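You operate a simulated robot arm through the tools that you are given. There is no shell and no other tool. Be economical: measure what you need, move in short steps, check, and stop when the job is done.

Carry out the task below with a simulated robot arm. There is one attempt and no reset: what you move stays moved.

TASK
Fetch the wooden mortar and set it in the yellow salad bowl. Then fetch the bottle stopper and stand it on the side counter top.

It is judged by the outcome, as a careful person would: the job done as asked, and still so three seconds after it is handed in. It fails if anything else is knocked over, pushed out of place, dropped, spilled or broken.

THE ROBOT
A 6-joint arm with a two-finger parallel gripper, fixed in place. Base frame: the origin is at the foot of the arm, x ahead of it, y to its left, z up; the work surface is at about z = 0. Lengths are in mm, angles in degrees, forces in N, time in s.
With the tool pointing down near the work surface it reaches from about 140 to 580 mm from the base axis. Its first joint turns from -66.0 to 66.0 degrees. Payload 2.1 kg.
Tool frame: the origin (TCP) lies between the finger pads and is the grasp point; the fingertips stand 30 mm ahead of it; z points along the fingers, y is the line along which they close. The gripper opens to 94 mm. The fingers are 28 mm wide and 10 mm thick; the gripper's body (50 by 96 mm) begins 55 mm behind the TCP.
Orientation is told as [roll, pitch, yaw] about the base's x, y, z axes, in that order, counted from this pose: with the fingers straight down and closing along the base's y, the tool's x points along the base's -x, its y along +y and its z along -z.

THE INTERFACE
- The arm moves only by the tool apply_moves. Its argument "plan" is a list of rows, each an object (a shift or turn left out is 0, a gripper value left out holds the last) with "xyz": the shift along the tool's x, y, z in cm, a list of three; "delta_rot": the turn, a rotation vector about the tool's x, y, z in rad, a list of three. In form: [{"xyz": [dx, dy, dz], "delta_rot": [rx, ry, rz]}, ...]. A call has 1 to 10 rows; each row shifts and turns the commanded pose from where the row before left it, along the tool's axes as they then stand. "grip" is the closure in counts, from 0 (fully open) to 255 (shut), set as the call begins (left out, the last holds). A row lasts 0.2 s, in which the tool goes at most 50 mm and 8.6 degrees; a call with a longer step from one row to the next is refused whole, and so is a gripper value outside its range. A pose out of reach is approached as far as the arm can. The call stops where the force on the tool passes 40 N (or 10 N more than at its start, if that is more) or the arm is blocked; 0.2 s more then pass. The fingers move at their own pace (about 72 mm/s each) and stop on an object; they squeeze with about 24 N. The grip force told is the motor's: it shows also when the fingers shut on nothing. Time passes only in rows, and 0.2 s behind the last, so rows that do not move let the fingers close. It gives the time, the measured TCP pose, the force on the tool (base axes), the opening and the grip force at its end, in the units of the frame above (readings bear some noise).
- Cameras (640 x 400 px; columns grow to the right, rows downward): "scene" is fixed at [35, -352.9, 500.3]; the picture's right is [0.93, -0.38, 0.00], its down [-0.15, -0.37, -0.92] and it looks along [0.35, 0.85, -0.40] (base axes); focal length 247 px, centre (320, 200). "wrist" rides on the gripper at [-37, 0, -58] in the tool frame; the picture's right is [0.00, -1.00, 0.00], its down [0.97, 0.00, -0.24] and it looks along [0.24, 0.00, 0.97] (tool axes); focal length 218 px, centre (320, 200).
- grab_frame(camera): a new picture of that camera. No time passes.
- probe_pixels(camera, pixels): there is no depth. For up to 12 entries [column, row, z] of the newest picture of that camera ("zoom" is the newest enlarged one), the place [x, y] in the base frame at which the ray of that pixel passes the height z, good to about 2 mm. No time passes.
- zoom(camera, box): a new picture of the part [left, top, right, bottom] of that camera's present view, enlarged. No time passes.
- close_job(): hands the job in; it is judged then, once.

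Work in short steps. Measure before you move; look again where a grasp or a placing could have gone wrong, and mend it. You have 80 turns and 38 pictures in all, the two below and enlarged ones among them. Open the gripper and draw the arm clear of the work before you hand the job in, unless the task says otherwise; then end with one line.

The tools are called by a JSON object that holds its "fn" and its "kwargs". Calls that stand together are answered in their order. apply_moves: Moves the arm, as the interface text tells. Its arguments: {"type":"object","properties":{"plan":{"type":"array"},"grip":{"type":"number"}},"required":["plan"]} The other tools are called the same way: grab_frame (camera) takes a picture; probe_pixels (camera, pixels) gives the place at which the rays of pixels pass given heights; zoom (camera, box) takes an enlarged picture of a part of a camera's view; close_job () hands the job in.

At the start:

```text
t: 0.0
position: [288.5, 47.3, 387.6]
tcp_rot: [0.1, 0.1, 0.0]
contact_force: [0.4, 0.2, 0.3]
width: 93.8
grasp_force: 0.0
```

scene: 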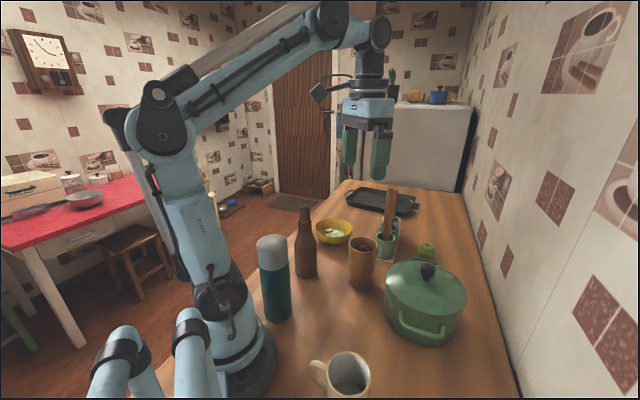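
wrist: 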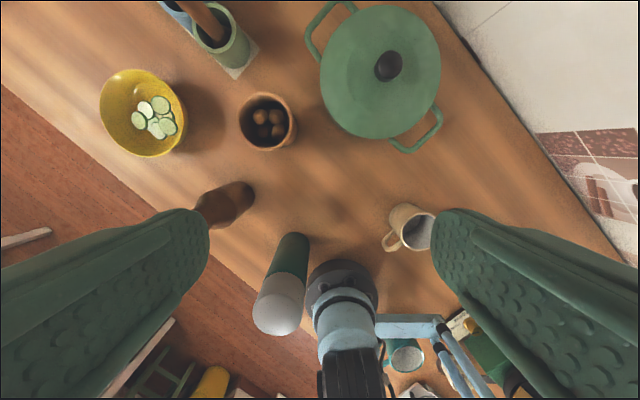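

I'll enlarge the scene to identify the mortar, bowl, stopper and side counter.

{"fn": "zoom", "kwargs": {"camera": "scene", "box": [240, 170, 500, 340]}}

{"fn": "zoom", "kwargs": {"camera": "wrist", "box": [80, 0, 460, 240]}}

{"fn": "zoom", "kwargs": {"camera": "scene", "box": [0, 150, 200, 280]}}

```text
2.35 times, centred on (370, 255) of scene
```

zoom: 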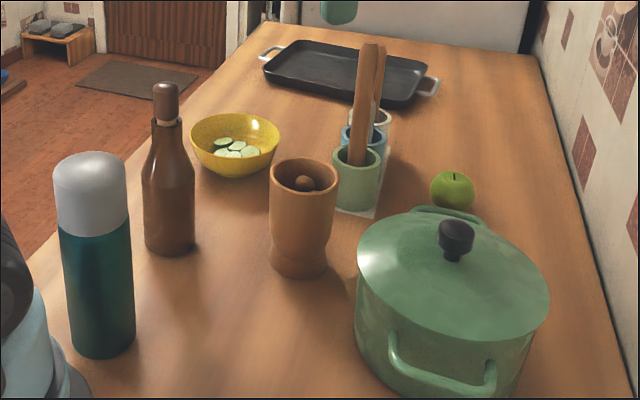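

```text
1.67 times, centred on (270, 120) of wrist
```

zoom: 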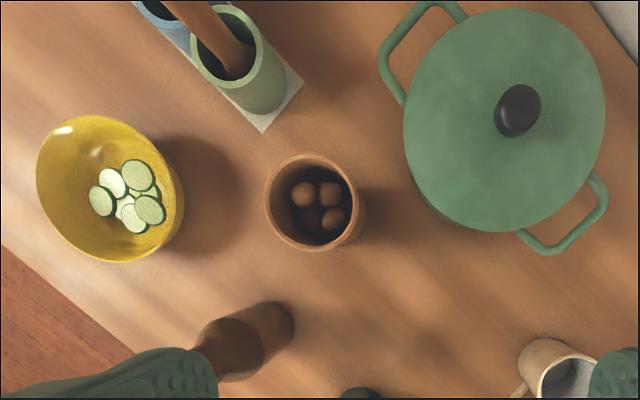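

```text
3.08 times, centred on (100, 215) of scene
```

zoom: 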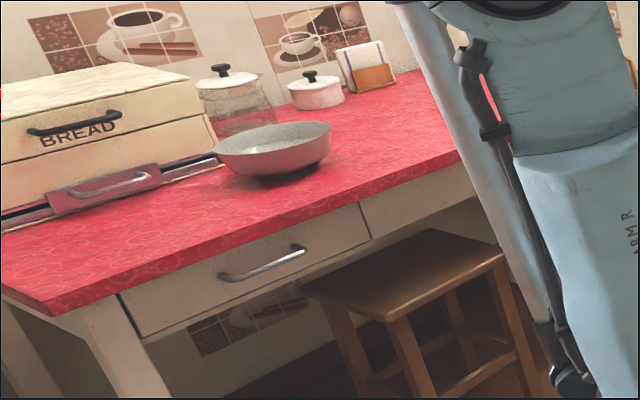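

The stopper sits in the brown bottle; the side counter may be the red one. I measure the objects by pixel.

{"fn": "probe_pixels", "kwargs": {"camera": "scene", "pixels": [[145, 200, 0], [145, 200, -100], [50, 275, 0], [192, 205, 0], [0, 248, 0], [309, 270, 0], [361, 285, 0], [333, 240, 0], [334, 225, 50], [425, 330, 0], [20, 245, 0], [85, 348, -750]]}}

{"fn": "grab_frame", "kwargs": {"camera": "wrist"}}

```text
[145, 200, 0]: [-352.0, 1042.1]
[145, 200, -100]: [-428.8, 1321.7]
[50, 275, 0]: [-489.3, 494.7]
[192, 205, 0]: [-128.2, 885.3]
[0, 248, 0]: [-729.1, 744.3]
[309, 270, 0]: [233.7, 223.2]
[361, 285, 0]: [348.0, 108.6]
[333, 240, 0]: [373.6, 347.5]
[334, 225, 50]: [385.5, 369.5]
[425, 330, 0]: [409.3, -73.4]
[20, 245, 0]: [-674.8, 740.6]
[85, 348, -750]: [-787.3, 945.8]
```

```text
32 pictures are left
```

wrist: 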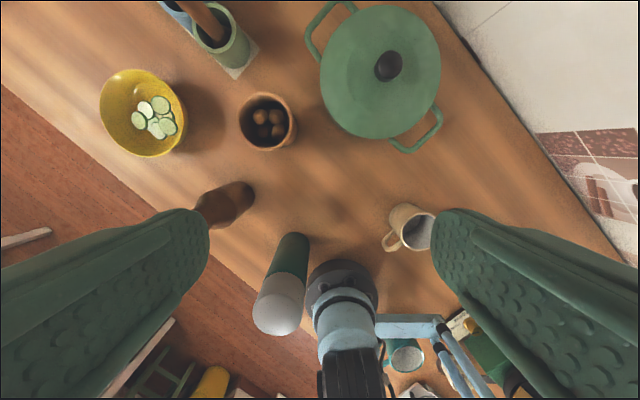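

The red counter is out of reach (~900 mm), so I check the table edges and the white cabinet at the far end.

{"fn": "probe_pixels", "kwargs": {"camera": "scene", "pixels": [[345, 180, 0], [455, 192, 0], [520, 395, 0], [420, 103, 300], [420, 103, 400], [335, 105, 300], [160, 390, 0], [272, 300, 0], [240, 340, 0], [380, 200, 0]]}}

{"fn": "probe_pixels", "kwargs": {"camera": "wrist", "pixels": [[0, 85, 0], [180, 270, 0], [280, 398, 0], [640, 275, 0], [405, 355, 0], [268, 120, 0], [240, 195, 0], [210, 210, 200], [143, 112, 0], [210, 385, -700], [10, 240, -400], [160, 350, -400]]}}

{"fn": "zoom", "kwargs": {"camera": "scene", "box": [300, 60, 500, 190]}}

{"fn": "zoom", "kwargs": {"camera": "wrist", "box": [80, 240, 320, 400]}}

```text
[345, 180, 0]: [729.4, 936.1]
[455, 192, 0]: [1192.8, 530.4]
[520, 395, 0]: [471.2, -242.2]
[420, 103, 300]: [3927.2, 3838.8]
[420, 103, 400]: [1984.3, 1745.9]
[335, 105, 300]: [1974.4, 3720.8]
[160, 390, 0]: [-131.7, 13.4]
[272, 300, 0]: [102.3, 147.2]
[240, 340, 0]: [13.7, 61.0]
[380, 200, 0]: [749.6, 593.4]
```

```text
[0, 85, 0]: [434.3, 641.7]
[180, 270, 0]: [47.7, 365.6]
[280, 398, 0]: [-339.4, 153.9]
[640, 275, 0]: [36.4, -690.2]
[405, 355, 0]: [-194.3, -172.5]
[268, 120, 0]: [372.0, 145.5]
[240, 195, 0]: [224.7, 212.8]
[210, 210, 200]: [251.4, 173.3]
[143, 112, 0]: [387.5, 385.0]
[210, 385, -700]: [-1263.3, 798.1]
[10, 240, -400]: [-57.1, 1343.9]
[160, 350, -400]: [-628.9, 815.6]
```

```text
3.08 times, centred on (400, 125) of scene
```

zoom: 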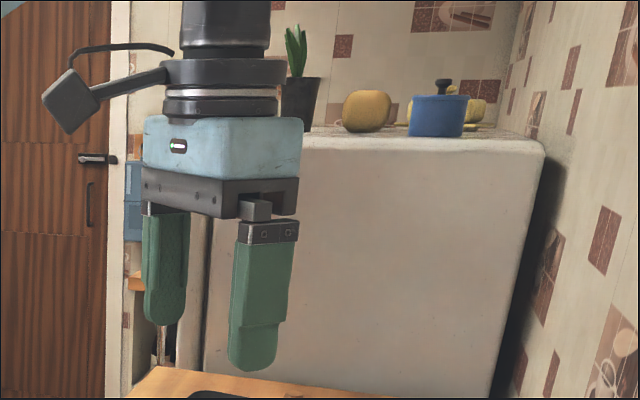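

```text
2.50 times, centred on (200, 320) of wrist
```

zoom: 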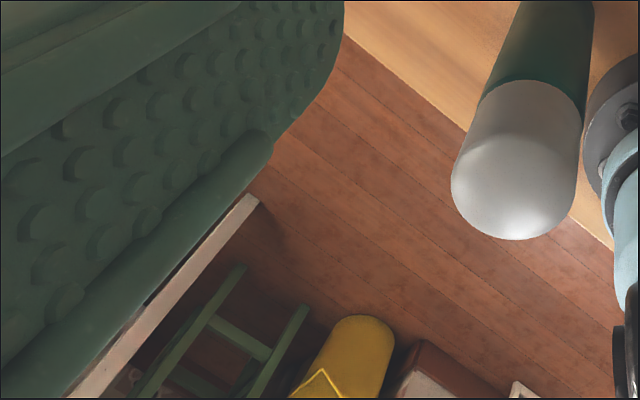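

The area at left/behind the arm is hidden, so I yaw the wrist camera toward +y and tilt it to look for a reachable counter.

{"fn": "apply_moves", "kwargs": {"plan": [{"delta_rot": [0, 0, 0.149]}, {"delta_rot": [0, 0, 0.149]}, {"delta_rot": [0, 0, 0.149]}, {"delta_rot": [0, 0, 0.149]}, {"delta_rot": [0, 0, 0.149]}, {"delta_rot": [0, 0, 0.149]}, {"delta_rot": [0, 0, 0.149]}, {"delta_rot": [0, 0, 0.149]}, {"delta_rot": [0, 0, 0.149]}, {"delta_rot": [0, 0, 0.149]}], "grip": 0}}

{"fn": "grab_frame", "kwargs": {"camera": "wrist"}}

```text
t: 2.2
position: [286.1, 46.1, 388.3]
tcp_rot: [0.0, 0.0, -85.5]
contact_force: [-0.3, 0.5, -0.4]
width: 93.9
grasp_force: 0.0
```

```text
29 pictures are left
```

wrist: 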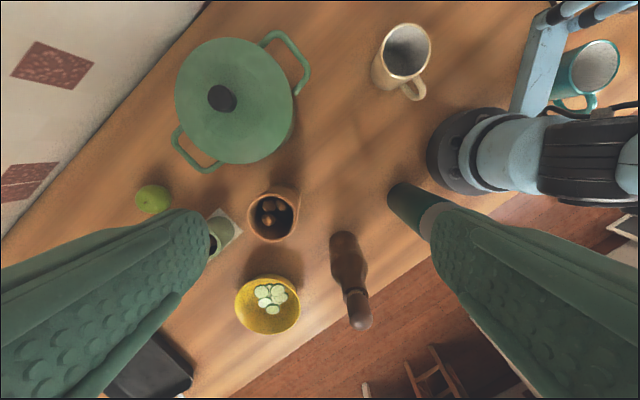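

Only the wooden worktop is visible so far. I tilt the camera further out to the left to confirm nothing else is in reach.

{"fn": "apply_moves", "kwargs": {"plan": [{"delta_rot": [0, 0.149, 0]}, {"delta_rot": [0, 0.149, 0]}, {"delta_rot": [0, 0.149, 0]}, {"delta_rot": [0, 0.149, 0]}, {"delta_rot": [0, 0.149, 0]}]}}

{"fn": "grab_frame", "kwargs": {"camera": "wrist"}}

```text
t: 3.4
position: [286.7, 45.6, 389.1]
tcp_rot: [0.1, 42.9, -85.2]
contact_force: [0.0, -0.1, -0.8]
width: 94.0
grasp_force: 0.0
```

```text
28 pictures are left
```

wrist: 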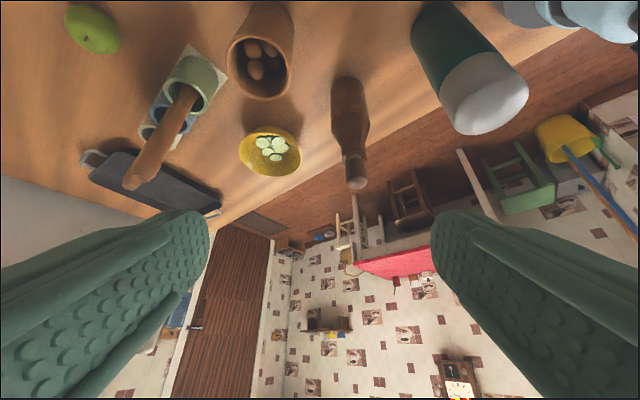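

The red table is far out of reach, so the wooden worktop is the only reachable counter top. I level the tool and measure the mortar, bowl and bottle with both cameras.

{"fn": "apply_moves", "kwargs": {"plan": [{"delta_rot": [0, -0.149, 0]}, {"delta_rot": [0, -0.149, 0]}, {"delta_rot": [0, -0.149, 0]}, {"delta_rot": [0, -0.149, 0]}, {"delta_rot": [0, -0.149, 0]}]}}

{"fn": "zoom", "kwargs": {"camera": "wrist", "box": [180, 160, 420, 340]}}

{"fn": "probe_pixels", "kwargs": {"camera": "scene", "pixels": [[363, 245.6, 100], [363, 245.6, 120], [363, 245.6, 140], [360.6, 283, 0], [305, 208, 180], [305, 208, 200], [305, 208, 220], [347, 245, 120], [378, 247, 120], [315, 228, 60], [353, 228, 60], [334, 219, 60]]}}

```text
t: 4.6
position: [288.2, 46.4, 389.0]
tcp_rot: [0.2, -0.1, -85.4]
contact_force: [-1.1, -0.4, 0.3]
width: 94.1
grasp_force: 0.1
```

```text
2.22 times, centred on (300, 250) of wrist
```

zoom: 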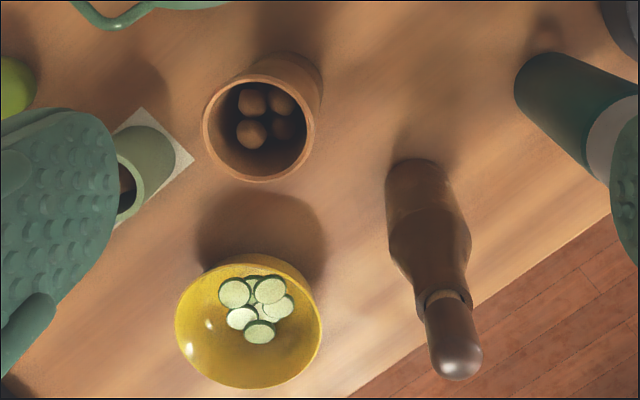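

```text
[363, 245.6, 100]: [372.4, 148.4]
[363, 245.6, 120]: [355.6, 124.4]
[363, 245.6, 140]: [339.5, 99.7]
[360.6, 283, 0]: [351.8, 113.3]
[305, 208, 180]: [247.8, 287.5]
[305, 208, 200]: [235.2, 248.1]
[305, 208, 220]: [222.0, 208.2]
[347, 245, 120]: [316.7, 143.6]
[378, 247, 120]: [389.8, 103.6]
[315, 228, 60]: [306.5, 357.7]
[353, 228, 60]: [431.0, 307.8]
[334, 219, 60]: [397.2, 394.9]
```

{"fn": "probe_pixels", "kwargs": {"camera": "zoom", "pixels": [[258, 128, 110], [258, 128, 120], [203, 125, 120], [314, 132, 120], [258, 75, 120], [258, 182, 120], [176, 322, 60], [321, 322, 60], [250, 254, 60], [250, 388, 60], [456, 368, 220], [447, 297, 180]]}}

{"fn": "probe_pixels", "kwargs": {"camera": "zoom", "pixels": [[456, 368, 230], [456, 368, 210], [414, 185, 0], [441, 290, 190], [285, 90, 0], [130, 200, 80], [195, 158, 0], [285, 62, 0]]}}

{"fn": "zoom", "kwargs": {"camera": "scene", "box": [280, 190, 400, 300]}}

```text
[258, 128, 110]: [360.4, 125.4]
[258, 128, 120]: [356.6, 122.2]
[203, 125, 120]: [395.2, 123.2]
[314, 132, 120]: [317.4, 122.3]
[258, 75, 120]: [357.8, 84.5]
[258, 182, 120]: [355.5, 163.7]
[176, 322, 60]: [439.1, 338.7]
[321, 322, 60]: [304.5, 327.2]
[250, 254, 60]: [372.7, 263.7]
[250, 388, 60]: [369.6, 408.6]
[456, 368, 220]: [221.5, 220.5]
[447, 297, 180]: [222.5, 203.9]
```

```text
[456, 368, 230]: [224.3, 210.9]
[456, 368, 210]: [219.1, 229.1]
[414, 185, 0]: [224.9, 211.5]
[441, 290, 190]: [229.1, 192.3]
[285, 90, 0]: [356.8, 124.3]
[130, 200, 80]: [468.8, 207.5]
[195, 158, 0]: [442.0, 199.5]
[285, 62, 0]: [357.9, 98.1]
```

```text
3.64 times, centred on (340, 245) of scene
```

zoom: 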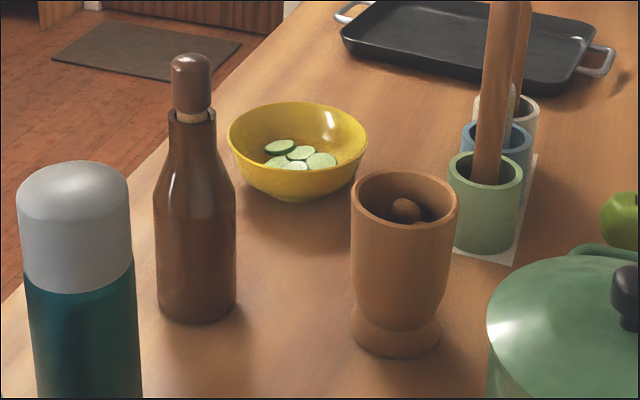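

Mortar: centre ≈(356,123), rim z≈120, Ø≈78. Bowl: centre ≈(371,334), rim z≈60, Ø≈140. I square the yaw to -90°, move above the mortar and check.

{"fn": "apply_moves", "kwargs": {"plan": [{"delta_rot": [0, 0, 0.08]}, {"xyz": [2.55, 2.27, 0]}, {"xyz": [2.55, 2.27, 0]}, {"xyz": [2.55, 2.27, 0]}, {"xyz": [0, 0, 4.5]}, {"xyz": [0, 0, 4.5]}, {"xyz": [0, 0, 4.5]}, {"xyz": [0, 0, 3.4]}]}}

{"fn": "grab_frame", "kwargs": {"camera": "wrist"}}

{"fn": "grab_frame", "kwargs": {"camera": "scene"}}

```text
t: 6.4
position: [355.3, 123.0, 218.9]
tcp_rot: [0.0, -0.1, -90.0]
contact_force: [-0.4, 1.0, 0.2]
width: 94.2
grasp_force: 0.0
```

```text
25 pictures are left
```

wrist: 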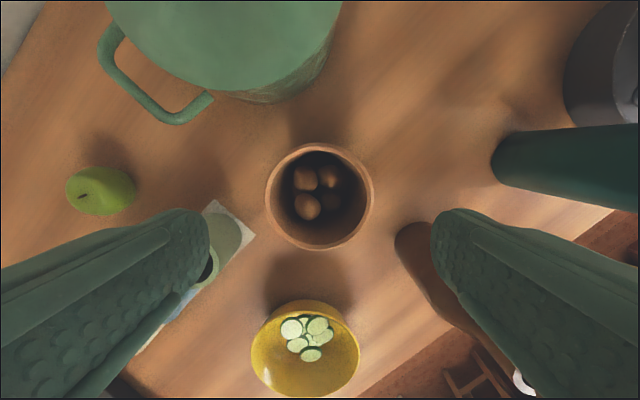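

```text
24 pictures are left
```

scene: 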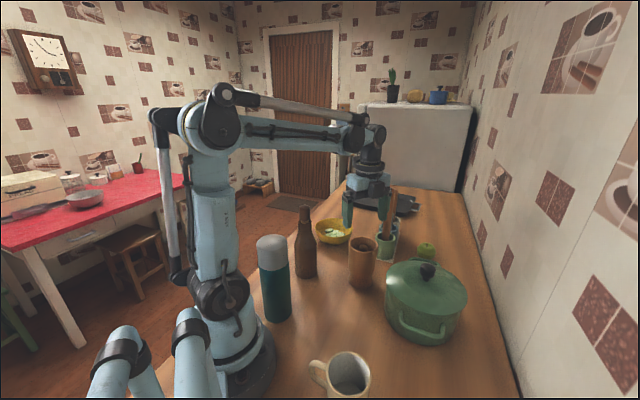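

The mortar rim spans columns 265–374 and rows 143–250; I compute its centre at z=120.

{"fn": "probe_pixels", "kwargs": {"camera": "wrist", "pixels": [[265, 196, 120], [374, 196, 120], [319.5, 143, 120], [319.5, 250, 120], [255, 235, 0], [395, 250, 0], [252, 350, 60], [360, 350, 60], [306, 299, 60], [306, 397, 60]]}}

```text
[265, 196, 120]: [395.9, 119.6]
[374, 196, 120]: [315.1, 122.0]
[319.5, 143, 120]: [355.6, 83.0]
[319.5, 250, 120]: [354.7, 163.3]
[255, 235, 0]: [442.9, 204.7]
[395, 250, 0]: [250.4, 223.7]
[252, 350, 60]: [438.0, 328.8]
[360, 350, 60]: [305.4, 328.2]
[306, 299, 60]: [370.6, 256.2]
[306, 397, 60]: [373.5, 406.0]
```

The tool is centred over the mortar. I descend to TCP z≈95 around it.

{"fn": "apply_moves", "kwargs": {"plan": [{"xyz": [0, 0.02, 3.2]}, {"xyz": [0, 0, 3.2]}, {"xyz": [0, 0, 3.0]}, {"xyz": [0, 0, 3.0]}]}}

{"fn": "apply_moves", "kwargs": {"plan": [{}, {}, {}], "grip": 255}}

```text
t: 7.4
position: [356.6, 124.2, 95.9]
tcp_rot: [0.0, 0.1, -90.0]
contact_force: [-0.3, 0.1, 0.2]
width: 94.2
grasp_force: 0.0
```

```text
t: 8.2
position: [356.3, 123.8, 95.5]
tcp_rot: [0.0, 0.1, -90.1]
contact_force: [0.7, 0.1, 0.0]
width: 78.8
grasp_force: 24.7
```

Mortar is gripped (width 78.8). I lift slightly and check the spoon's location before traversing.

{"fn": "apply_moves", "kwargs": {"plan": [{"xyz": [0, 0, -2]}, {"xyz": [0, 0, -3]}, {"xyz": [0, 0, -3.0]}, {"xyz": [0, 0, -2.0]}, {}]}}

{"fn": "probe_pixels", "kwargs": {"camera": "scene", "pixels": [[390, 190, 180], [390, 190, 200], [390, 190, 220], [390, 190, 240], [386, 245, 90]]}}

{"fn": "grab_frame", "kwargs": {"camera": "wrist"}}

{"fn": "grab_frame", "kwargs": {"camera": "scene"}}

```text
t: 9.4
position: [355.6, 123.3, 196.4]
tcp_rot: [0.0, 0.0, -90.0]
contact_force: [0.7, -0.3, -2.1]
width: 79.0
grasp_force: 24.2
```

```text
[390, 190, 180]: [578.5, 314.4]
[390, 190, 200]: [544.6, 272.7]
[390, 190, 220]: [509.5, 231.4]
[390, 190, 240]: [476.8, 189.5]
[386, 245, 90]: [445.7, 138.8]
```

```text
23 pictures are left
```

wrist: 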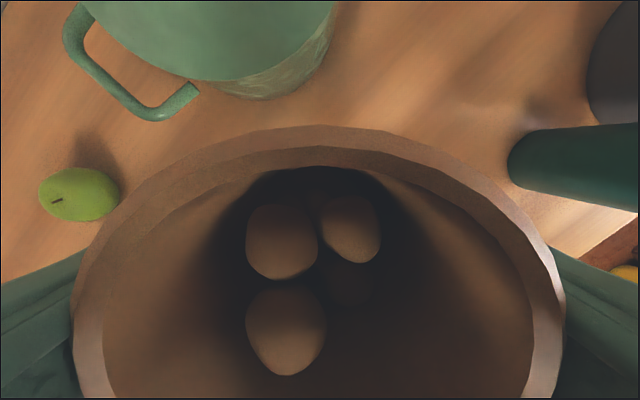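

```text
22 pictures are left
```

scene: 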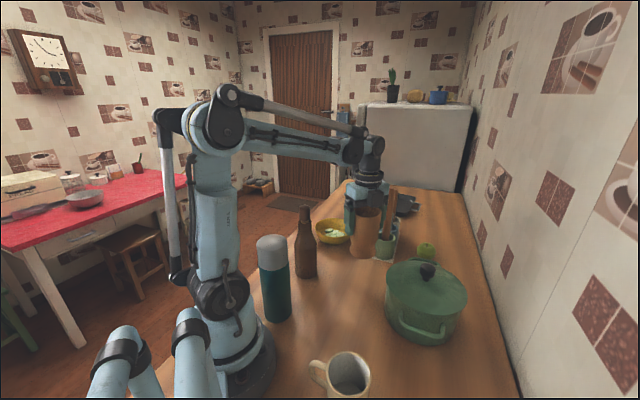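

The lift is good and nothing was disturbed. I carry it over the bowl smoothly, staying at this height (base ≈ z 100, bowl rim 60).

{"fn": "apply_moves", "kwargs": {"plan": [{"xyz": [1.5, 0.16, 0]}, {"xyz": [2.2, 0.16, 0]}, {"xyz": [2.2, 0.16, 0]}, {"xyz": [2.2, 0.16, 0]}, {"xyz": [2.2, 0.16, 0]}, {"xyz": [2.2, 0.16, 0]}, {"xyz": [2.2, 0.16, 0]}, {"xyz": [2.2, 0.16, 0]}, {"xyz": [2.2, 0.16, 0]}, {"xyz": [1.77, 0.16, 0]}]}}

{"fn": "zoom", "kwargs": {"camera": "scene", "box": [270, 150, 430, 280]}}

{"fn": "grab_frame", "kwargs": {"camera": "wrist"}}

```text
t: 11.6
position: [371.2, 332.9, 195.5]
tcp_rot: [0.0, 0.0, -90.0]
contact_force: [0.2, -0.2, -2.3]
width: 79.0
grasp_force: 23.8
```

```text
3.08 times, centred on (350, 215) of scene
```

zoom: 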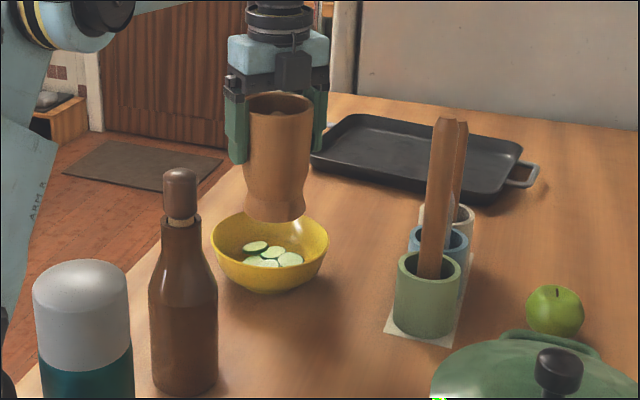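

```text
20 pictures are left
```

wrist: 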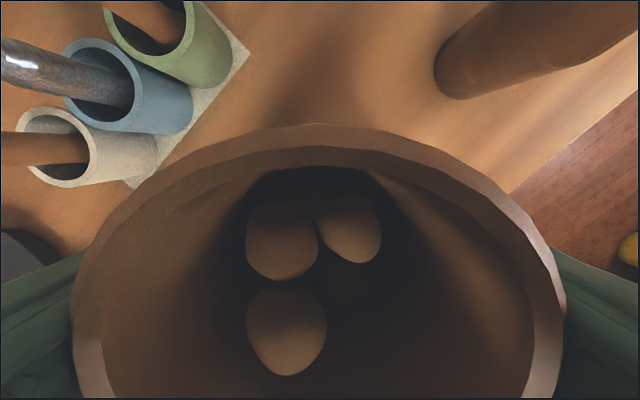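

The mortar hangs over the bowl. I verify the bowl's centre from the scene once more.

{"fn": "probe_pixels", "kwargs": {"camera": "scene", "pixels": [[314.9, 226.8, 60], [352.3, 228, 60], [314.9, 226.8, 55], [352.3, 228, 55], [333, 244.5, 0]]}}

{"fn": "apply_moves", "kwargs": {"plan": [{"xyz": [0, 0, 2]}, {"xyz": [0, 0, 2]}, {"xyz": [0, 0, 1.5]}, {}]}}

{"fn": "zoom", "kwargs": {"camera": "scene", "box": [290, 170, 380, 260]}}

```text
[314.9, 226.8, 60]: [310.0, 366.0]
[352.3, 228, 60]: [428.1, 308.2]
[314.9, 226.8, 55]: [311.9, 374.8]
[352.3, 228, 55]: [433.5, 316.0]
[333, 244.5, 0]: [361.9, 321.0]
```

```text
t: 12.6
position: [372.7, 331.2, 140.9]
tcp_rot: [0.0, 0.0, -90.0]
contact_force: [-0.1, -0.3, -2.2]
width: 78.8
grasp_force: 24.3
```

```text
4.44 times, centred on (335, 215) of scene
```

zoom: 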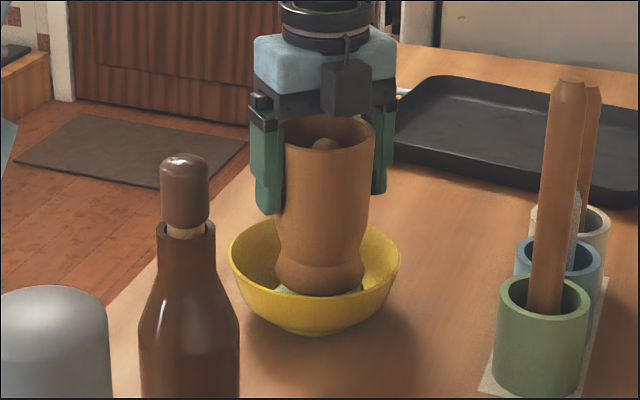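

Centred well. The base is at z≈46; I lower in small steps until contact.

{"fn": "apply_moves", "kwargs": {"plan": [{"xyz": [0, 0, 0.7]}, {"xyz": [0, 0, 0.5]}, {"xyz": [0, 0, 0.4]}, {}]}}

{"fn": "apply_moves", "kwargs": {"plan": [{"xyz": [0, 0, 0.3]}, {"xyz": [0, 0, 0.3]}, {}]}}

```text
t: 13.6
position: [372.3, 331.7, 124.3]
tcp_rot: [0.0, 0.1, -89.9]
contact_force: [0.5, -0.9, -2.1]
width: 78.8
grasp_force: 23.6
```

```text
t: 14.4
position: [371.8, 331.6, 119.3]
tcp_rot: [0.0, -0.1, -90.0]
contact_force: [-0.6, -0.6, -2.9]
width: 78.8
grasp_force: 24.1
```

{"fn": "apply_moves", "kwargs": {"plan": [{"xyz": [0, 0, 0.2]}, {"xyz": [0, 0, 0.2]}, {}]}}

{"fn": "zoom", "kwargs": {"camera": "scene", "box": [290, 170, 380, 260]}}

```text
t: 15.2
position: [371.4, 331.7, 114.7]
tcp_rot: [-0.1, 0.1, -90.0]
contact_force: [-0.2, 0.1, -3.1]
width: 78.6
grasp_force: 24.2
```

```text
4.44 times, centred on (335, 215) of scene
```

zoom: 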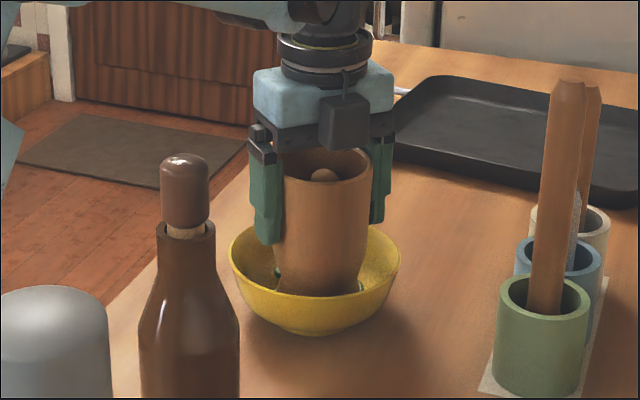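

Still no contact (base z≈19). I keep lowering in 2 mm steps.

{"fn": "apply_moves", "kwargs": {"plan": [{"xyz": [0, 0, 0.2]}, {"xyz": [0, 0, 0.2]}, {}]}}

```text
t: 16.0
position: [371.0, 331.1, 111.5]
tcp_rot: [0.0, 0.0, -90.0]
contact_force: [0.9, 1.0, 1.8]
width: 78.9
grasp_force: 24.1
```

The vertical force rose by about 5 N, so the mortar is resting. I release and look.

{"fn": "apply_moves", "kwargs": {"plan": [{"xyz": [0, 0, 0.05]}, {}, {}]}}

{"fn": "apply_moves", "kwargs": {"plan": [{}, {}, {}], "grip": 0}}

{"fn": "zoom", "kwargs": {"camera": "scene", "box": [290, 170, 380, 260]}}

```text
t: 16.8
position: [371.3, 332.9, 110.5]
tcp_rot: [0.1, 0.1, -90.1]
contact_force: [-1.1, 1.5, 2.8]
width: 78.9
grasp_force: 23.4
```

```text
t: 17.6
position: [371.2, 331.1, 110.5]
tcp_rot: [-0.1, 0.2, -90.0]
contact_force: [0.5, 0.5, 0.5]
width: 94.0
grasp_force: 0.1
```

```text
4.44 times, centred on (335, 215) of scene
```

zoom: 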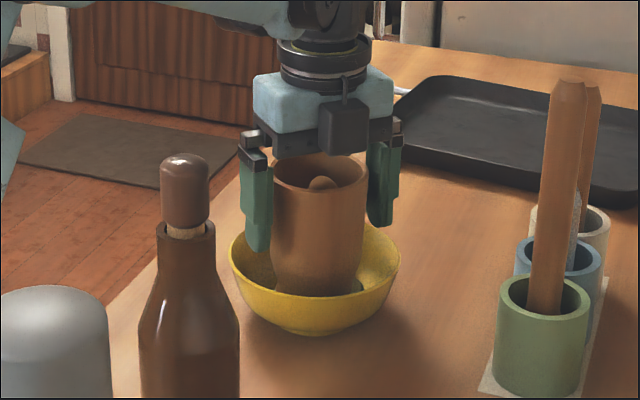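

The mortar settled with perhaps a slight lean. I raise straight up slowly and check.

{"fn": "apply_moves", "kwargs": {"plan": [{"xyz": [0, 0, -1]}, {"xyz": [0, 0, -2]}, {"xyz": [0, 0, -3]}, {"xyz": [0, 0, -4]}, {"xyz": [0, 0, -4.5]}, {"xyz": [0, 0, -4.5]}, {}]}}

{"fn": "zoom", "kwargs": {"camera": "scene", "box": [270, 150, 400, 260]}}

{"fn": "grab_frame", "kwargs": {"camera": "wrist"}}

```text
t: 19.2
position: [372.0, 331.2, 298.9]
tcp_rot: [0.0, 0.1, -90.1]
contact_force: [-1.3, -0.1, 0.2]
width: 94.0
grasp_force: 0.1
```

```text
3.64 times, centred on (335, 205) of scene
```

zoom: 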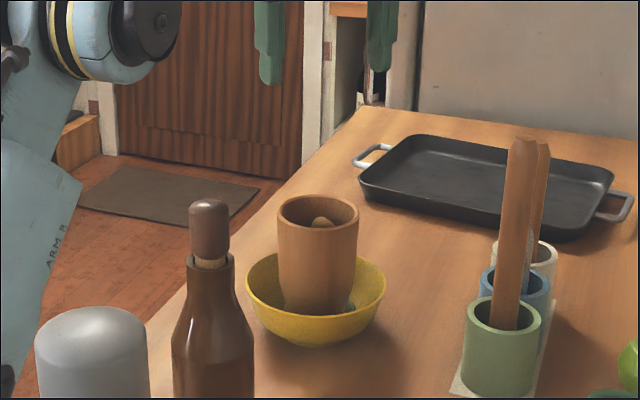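

```text
15 pictures are left
```

wrist: 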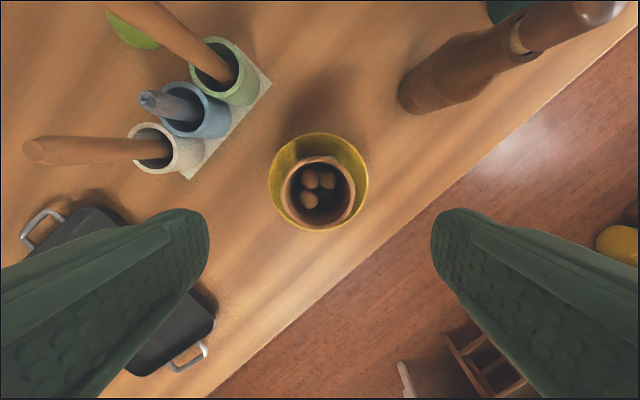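

The mortar stands in the bowl. Next I go above the stopper, around (222,215), at z≈330 with the fingers part-closed, to measure it.

{"fn": "apply_moves", "kwargs": {"plan": [{"xyz": [0, 0, -3]}, {"xyz": [-2.5, -3, 0]}, {"xyz": [-2.5, -3, 0]}, {"xyz": [-2.5, -3, 0]}, {"xyz": [-2.5, -3, 0]}, {"xyz": [-1.7, -3, 0]}, {}], "grip": 120}}

{"fn": "grab_frame", "kwargs": {"camera": "wrist"}}

{"fn": "grab_frame", "kwargs": {"camera": "scene"}}

```text
t: 20.8
position: [217.5, 210.7, 324.7]
tcp_rot: [0.0, 0.1, -90.0]
contact_force: [0.1, 1.2, 0.3]
width: 49.7
grasp_force: 0.1
out of reach, approached as far as the arm can: row 1
```

```text
14 pictures are left
```

wrist: 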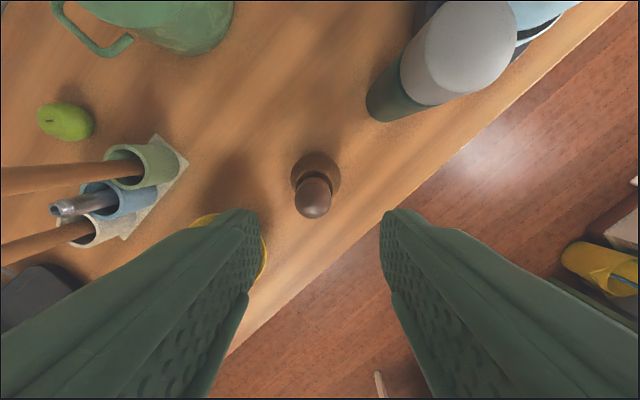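

```text
13 pictures are left
```

scene: 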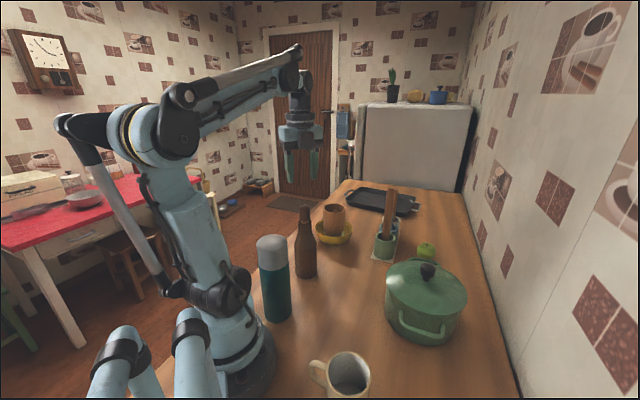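

I enlarge the stopper in both views.

{"fn": "zoom", "kwargs": {"camera": "wrist", "box": [276, 145, 356, 225]}}

{"fn": "probe_pixels", "kwargs": {"camera": "wrist", "pixels": [[313, 203, 220], [298, 203, 210], [331, 203, 210], [292, 175, 100], [340, 175, 100], [316, 153, 100]]}}

{"fn": "zoom", "kwargs": {"camera": "scene", "box": [275, 195, 335, 285]}}

```text
5.00 times, centred on (316, 185) of wrist
```

zoom: 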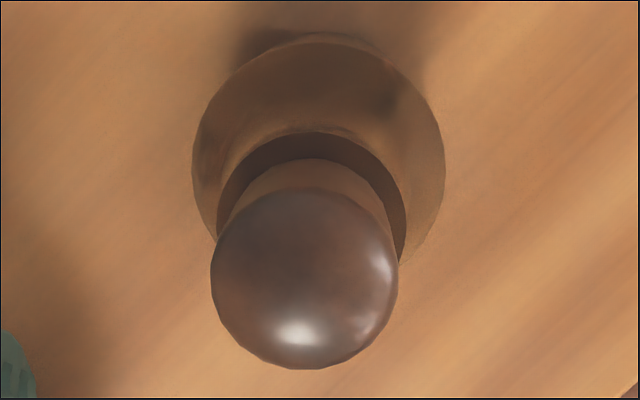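

```text
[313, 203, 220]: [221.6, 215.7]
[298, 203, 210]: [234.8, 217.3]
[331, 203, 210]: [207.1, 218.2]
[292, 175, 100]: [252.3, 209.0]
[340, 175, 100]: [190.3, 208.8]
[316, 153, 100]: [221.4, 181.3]
```

```text
4.44 times, centred on (305, 240) of scene
```

zoom: 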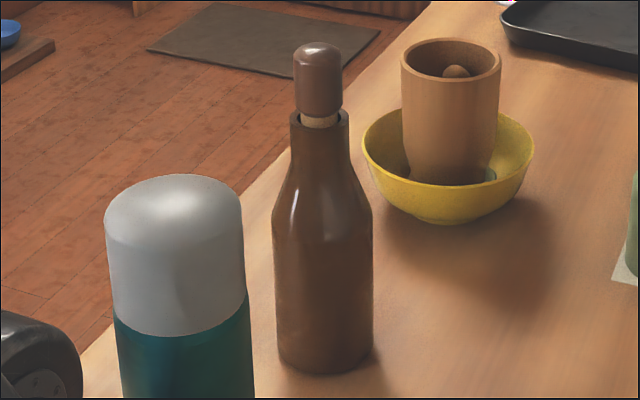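

{"fn": "probe_pixels", "kwargs": {"camera": "scene", "pixels": [[306.1, 272.7, 0], [304.4, 206.5, 210], [304.4, 206.5, 220], [304.4, 206.5, 230], [304.9, 222, 180], [304.9, 222, 190], [304.9, 222, 170], [304.9, 222, 160]]}}

{"fn": "probe_pixels", "kwargs": {"camera": "wrist", "pixels": [[315, 201, 200], [315, 201, 210], [315, 201, 220], [315, 190, 180], [315, 190, 170]]}}

```text
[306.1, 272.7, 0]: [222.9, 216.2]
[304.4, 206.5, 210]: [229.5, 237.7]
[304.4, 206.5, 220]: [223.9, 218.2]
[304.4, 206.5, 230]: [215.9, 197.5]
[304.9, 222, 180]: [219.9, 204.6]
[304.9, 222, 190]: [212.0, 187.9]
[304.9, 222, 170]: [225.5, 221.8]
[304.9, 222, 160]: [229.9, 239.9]
```

```text
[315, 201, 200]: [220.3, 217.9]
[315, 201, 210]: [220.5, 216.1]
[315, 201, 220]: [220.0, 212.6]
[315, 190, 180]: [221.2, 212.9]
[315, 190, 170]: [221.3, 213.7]
```

Stopper: axis ≈(222,215), head z≈180–220, Ø≈30, bottle rim z≈175. I align first, above it, and verify the pose.

{"fn": "apply_moves", "kwargs": {"plan": [{"xyz": [0.43, 0.45, 1]}, {"xyz": [0, 0, 3]}, {}]}}

{"fn": "zoom", "kwargs": {"camera": "wrist", "box": [240, 140, 400, 260]}}

```text
t: 21.6
position: [222.1, 216.1, 285.3]
tcp_rot: [0.0, 0.1, -90.0]
contact_force: [-0.6, -0.3, 0.6]
width: 49.8
grasp_force: 0.1
```

```text
3.33 times, centred on (320, 200) of wrist
```

zoom: 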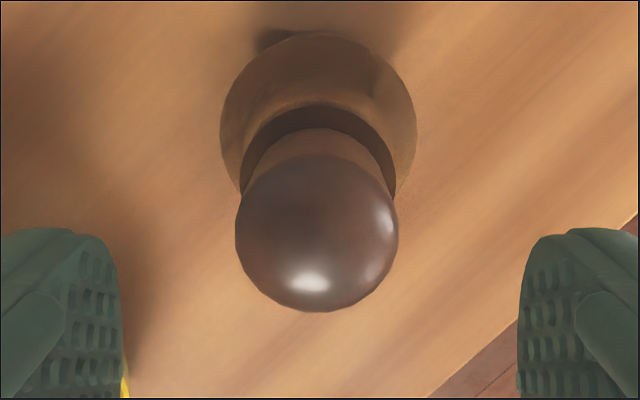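

{"fn": "probe_pixels", "kwargs": {"camera": "zoom", "pixels": [[316, 232, 205], [316, 232, 212], [235, 232, 205], [398, 232, 205], [318, 70, 130]]}}

{"fn": "apply_moves", "kwargs": {"plan": [{"xyz": [-0.05, 0.05, 3]}, {"xyz": [0, 0, 2.5]}, {"xyz": [0, 0, 1.6]}, {}]}}

{"fn": "zoom", "kwargs": {"camera": "scene", "box": [275, 185, 335, 245]}}

```text
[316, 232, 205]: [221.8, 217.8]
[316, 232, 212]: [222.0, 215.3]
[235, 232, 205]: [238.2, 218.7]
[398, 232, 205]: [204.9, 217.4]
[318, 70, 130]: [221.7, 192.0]
```

```text
t: 22.6
position: [221.4, 214.9, 213.9]
tcp_rot: [0.0, 0.1, -90.0]
contact_force: [-0.4, 0.2, 0.9]
width: 49.8
grasp_force: 0.1
```

```text
6.67 times, centred on (305, 215) of scene
```

zoom: 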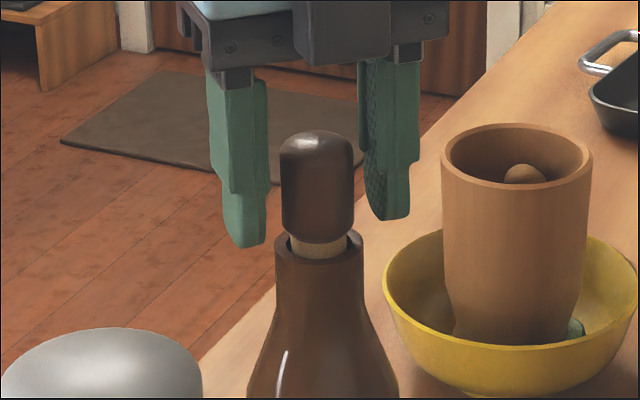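

The fingers flank the head above the bottle rim. I close.

{"fn": "apply_moves", "kwargs": {"plan": [{}, {}, {}], "grip": 255}}

{"fn": "apply_moves", "kwargs": {"plan": [{"xyz": [0, 0, -0.5]}, {"xyz": [0, 0, -0.5]}, {"xyz": [0, 0, -1]}, {}]}}

{"fn": "zoom", "kwargs": {"camera": "scene", "box": [275, 185, 335, 245]}}

```text
t: 23.4
position: [222.2, 213.9, 213.3]
tcp_rot: [0.0, 0.2, -90.0]
contact_force: [0.1, -0.4, 0.1]
width: 28.4
grasp_force: 24.1
```

```text
t: 24.4
position: [221.5, 214.4, 233.5]
tcp_rot: [0.0, 0.1, -90.0]
contact_force: [0.4, -0.3, -1.0]
width: 28.5
grasp_force: 23.4
```

```text
6.67 times, centred on (305, 215) of scene
```

zoom: 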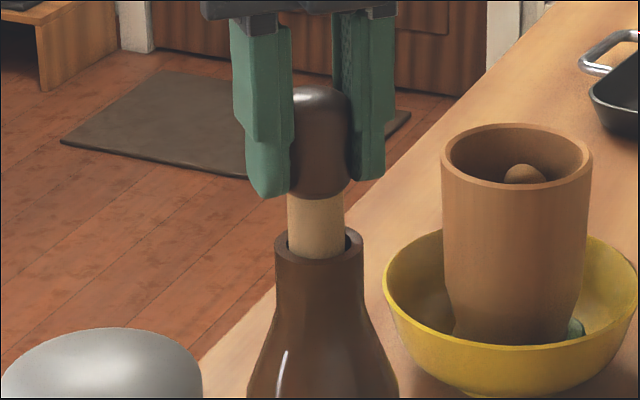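

The stopper is sliding out and the bottle stays put. I lift it clear.

{"fn": "apply_moves", "kwargs": {"plan": [{"xyz": [0, 0, -1]}, {"xyz": [0, 0, -1]}, {"xyz": [0, 0, -1.5]}, {"xyz": [0, 0, -2]}, {"xyz": [0, 0, -1.5]}, {}]}}

{"fn": "zoom", "kwargs": {"camera": "scene", "box": [265, 145, 345, 285]}}

```text
t: 25.8
position: [222.6, 214.2, 302.1]
tcp_rot: [0.0, 0.1, -90.0]
contact_force: [-0.1, -0.3, -0.7]
width: 28.6
grasp_force: 24.8
```

```text
2.86 times, centred on (305, 215) of scene
```

zoom: 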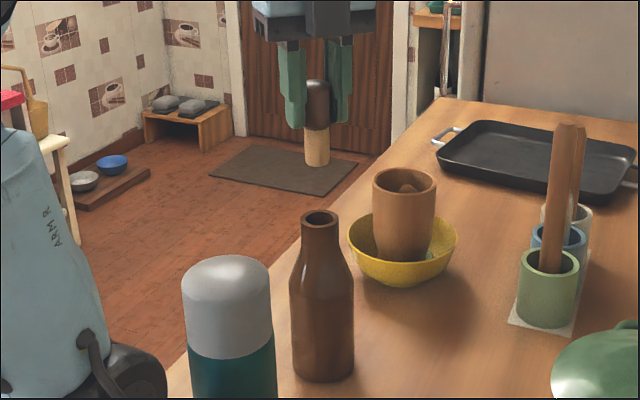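

The stopper is out (cork end ≈68 mm below the TCP) and the bottle is undisturbed. I carry it to the clear worktop at about (290,130) and descend to just above it.

{"fn": "apply_moves", "kwargs": {"plan": [{"xyz": [-2.1, 1.7, 0]}, {"xyz": [-2.1, 1.7, 0]}, {"xyz": [-2.1, 1.7, 0]}, {"xyz": [-2.1, 1.7, 0]}, {"xyz": [0, 0, 4.5]}, {"xyz": [0, 0, 4.5]}, {"xyz": [0, 0, 4.5]}, {"xyz": [0, 0, 4.5]}, {"xyz": [0, 0, 3]}, {}]}}

{"fn": "zoom", "kwargs": {"camera": "scene", "box": [290, 200, 400, 310]}}

```text
t: 28.0
position: [291.2, 129.4, 92.2]
tcp_rot: [0.0, 0.0, -90.0]
contact_force: [-0.7, 0.4, 0.2]
width: 28.5
grasp_force: 24.0
```

```text
3.64 times, centred on (345, 255) of scene
```

zoom: 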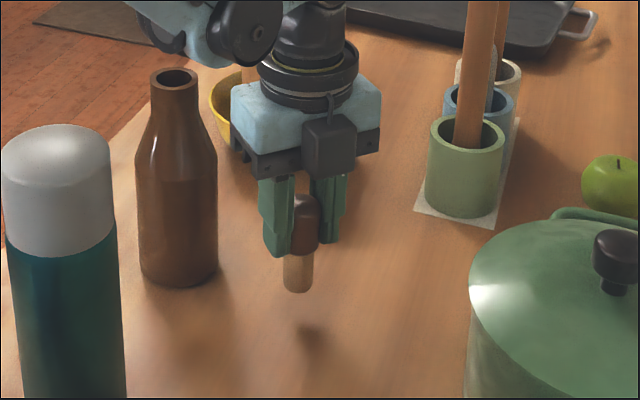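

Stopper hangs upright ~25 mm above the surface. I lower it until contact.

{"fn": "probe_pixels", "kwargs": {"camera": "scene", "pixels": [[339, 278, 10], [339, 278, 20], [339, 278, 30], [339, 278, 40]]}}

{"fn": "apply_moves", "kwargs": {"plan": [{"xyz": [0, 0, 0.8]}, {"xyz": [0, 0, 0.6]}, {"xyz": [0, 0, 0.3]}, {}]}}

```text
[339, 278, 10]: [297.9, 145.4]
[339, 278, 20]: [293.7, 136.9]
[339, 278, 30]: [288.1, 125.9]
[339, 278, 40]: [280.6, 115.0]
```

```text
t: 29.0
position: [291.2, 130.6, 75.0]
tcp_rot: [0.0, 0.1, -90.0]
contact_force: [-0.7, 0.3, 0.1]
width: 28.6
grasp_force: 23.7
```

{"fn": "apply_moves", "kwargs": {"plan": [{"xyz": [0, 0, 0.2]}, {"xyz": [0, 0, 0.2]}, {}]}}

{"fn": "apply_moves", "kwargs": {"plan": [{"xyz": [0, 0, 0.15]}, {"xyz": [0, 0, 0.1]}, {}]}}

```text
t: 29.8
position: [289.1, 129.8, 72.1]
tcp_rot: [0.0, 0.0, -90.0]
contact_force: [-1.1, -1.1, 0.0]
width: 28.4
grasp_force: 23.8
```

```text
t: 30.6
position: [290.0, 129.6, 69.3]
tcp_rot: [0.0, 0.1, -89.9]
contact_force: [0.3, -0.2, 0.1]
width: 28.7
grasp_force: 23.9
```

{"fn": "apply_moves", "kwargs": {"plan": [{"xyz": [0, 0, 0.1]}, {"xyz": [0, 0, 0.1]}, {}]}}

{"fn": "zoom", "kwargs": {"camera": "scene", "box": [315, 240, 365, 290]}}

```text
t: 31.4
position: [290.0, 130.3, 67.4]
tcp_rot: [0.0, -0.1, -90.1]
contact_force: [0.0, -1.4, 12.8]
width: 28.7
grasp_force: 24.4
```

```text
8.00 times, centred on (340, 265) of scene
```

zoom: 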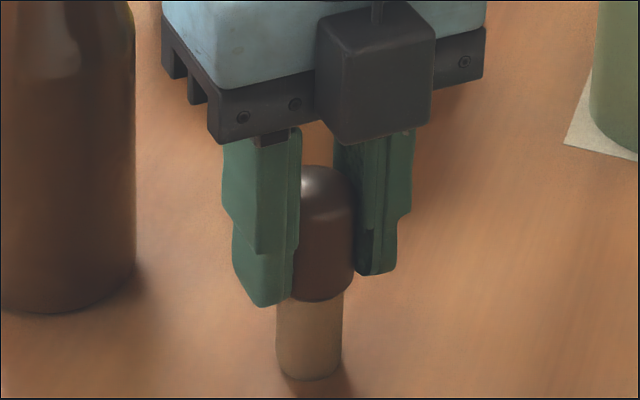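

Contact is firm (12.8 N). I ease up 0.5 mm, then open just slightly so it settles on its base.

{"fn": "apply_moves", "kwargs": {"plan": [{"xyz": [0, 0, -0.06]}, {}]}}

{"fn": "apply_moves", "kwargs": {"plan": [{}, {}], "grip": 160}}

{"fn": "zoom", "kwargs": {"camera": "scene", "box": [315, 240, 365, 290]}}

```text
t: 32.0
position: [289.9, 130.3, 69.0]
tcp_rot: [0.0, 0.1, -90.0]
contact_force: [-0.1, -0.5, 0.0]
width: 28.8
grasp_force: 24.2
```

```text
t: 32.6
position: [290.7, 129.8, 69.4]
tcp_rot: [0.0, 0.1, -90.0]
contact_force: [-0.2, 0.0, 0.8]
width: 35.4
grasp_force: 0.0
```

```text
8.00 times, centred on (340, 265) of scene
```

zoom: 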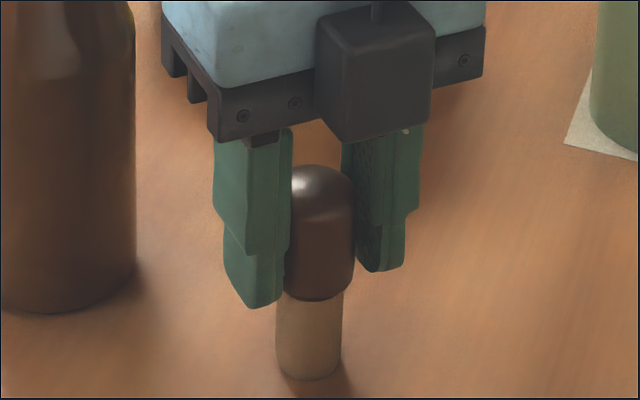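

It stands on its own. I open further, rise straight up and check everything.

{"fn": "apply_moves", "kwargs": {"plan": [{}, {}, {"xyz": [0, 0, -2]}, {"xyz": [0, 0, -4]}, {"xyz": [0, 0, -4.5]}, {"xyz": [0, 0, -4.5]}, {"xyz": [0, 0, -4.5]}, {"xyz": [0, 0, -4.5]}, {"xyz": [0, 0, -4.5]}, {}], "grip": 60}}

{"fn": "grab_frame", "kwargs": {"camera": "scene"}}

{"fn": "zoom", "kwargs": {"camera": "scene", "box": [280, 180, 420, 300]}}

```text
t: 34.8
position: [289.5, 129.2, 355.3]
tcp_rot: [0.0, 0.0, -90.0]
contact_force: [-0.2, -0.3, 0.3]
width: 71.9
grasp_force: 0.0
```

```text
3 pictures are left
```

scene: 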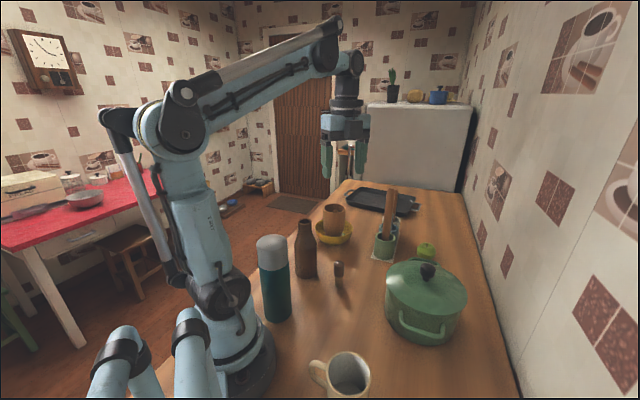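

```text
3.33 times, centred on (350, 240) of scene
```

zoom: 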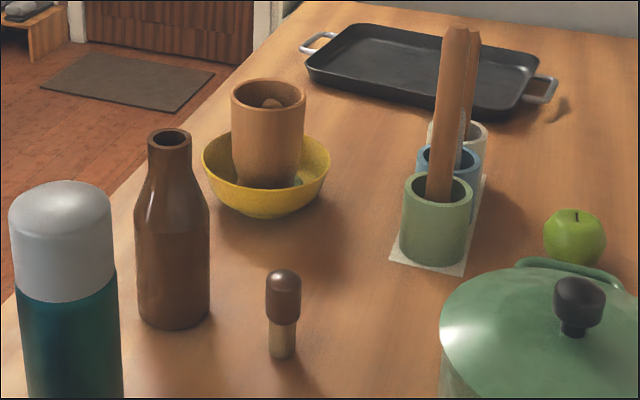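

The stopper stands upright on the wooden counter top, the mortar is in the bowl with its contents, everything else is in place, and the arm is clear. I hand in.

{"fn": "close_job", "kwargs": {}}

```text
The job is handed in.
```

The wooden mortar, contents still inside, is in the yellow bowl. The bottle stopper stands upright on the wooden worktop, which I took as the "side counter top" because the red counter was out of reach.
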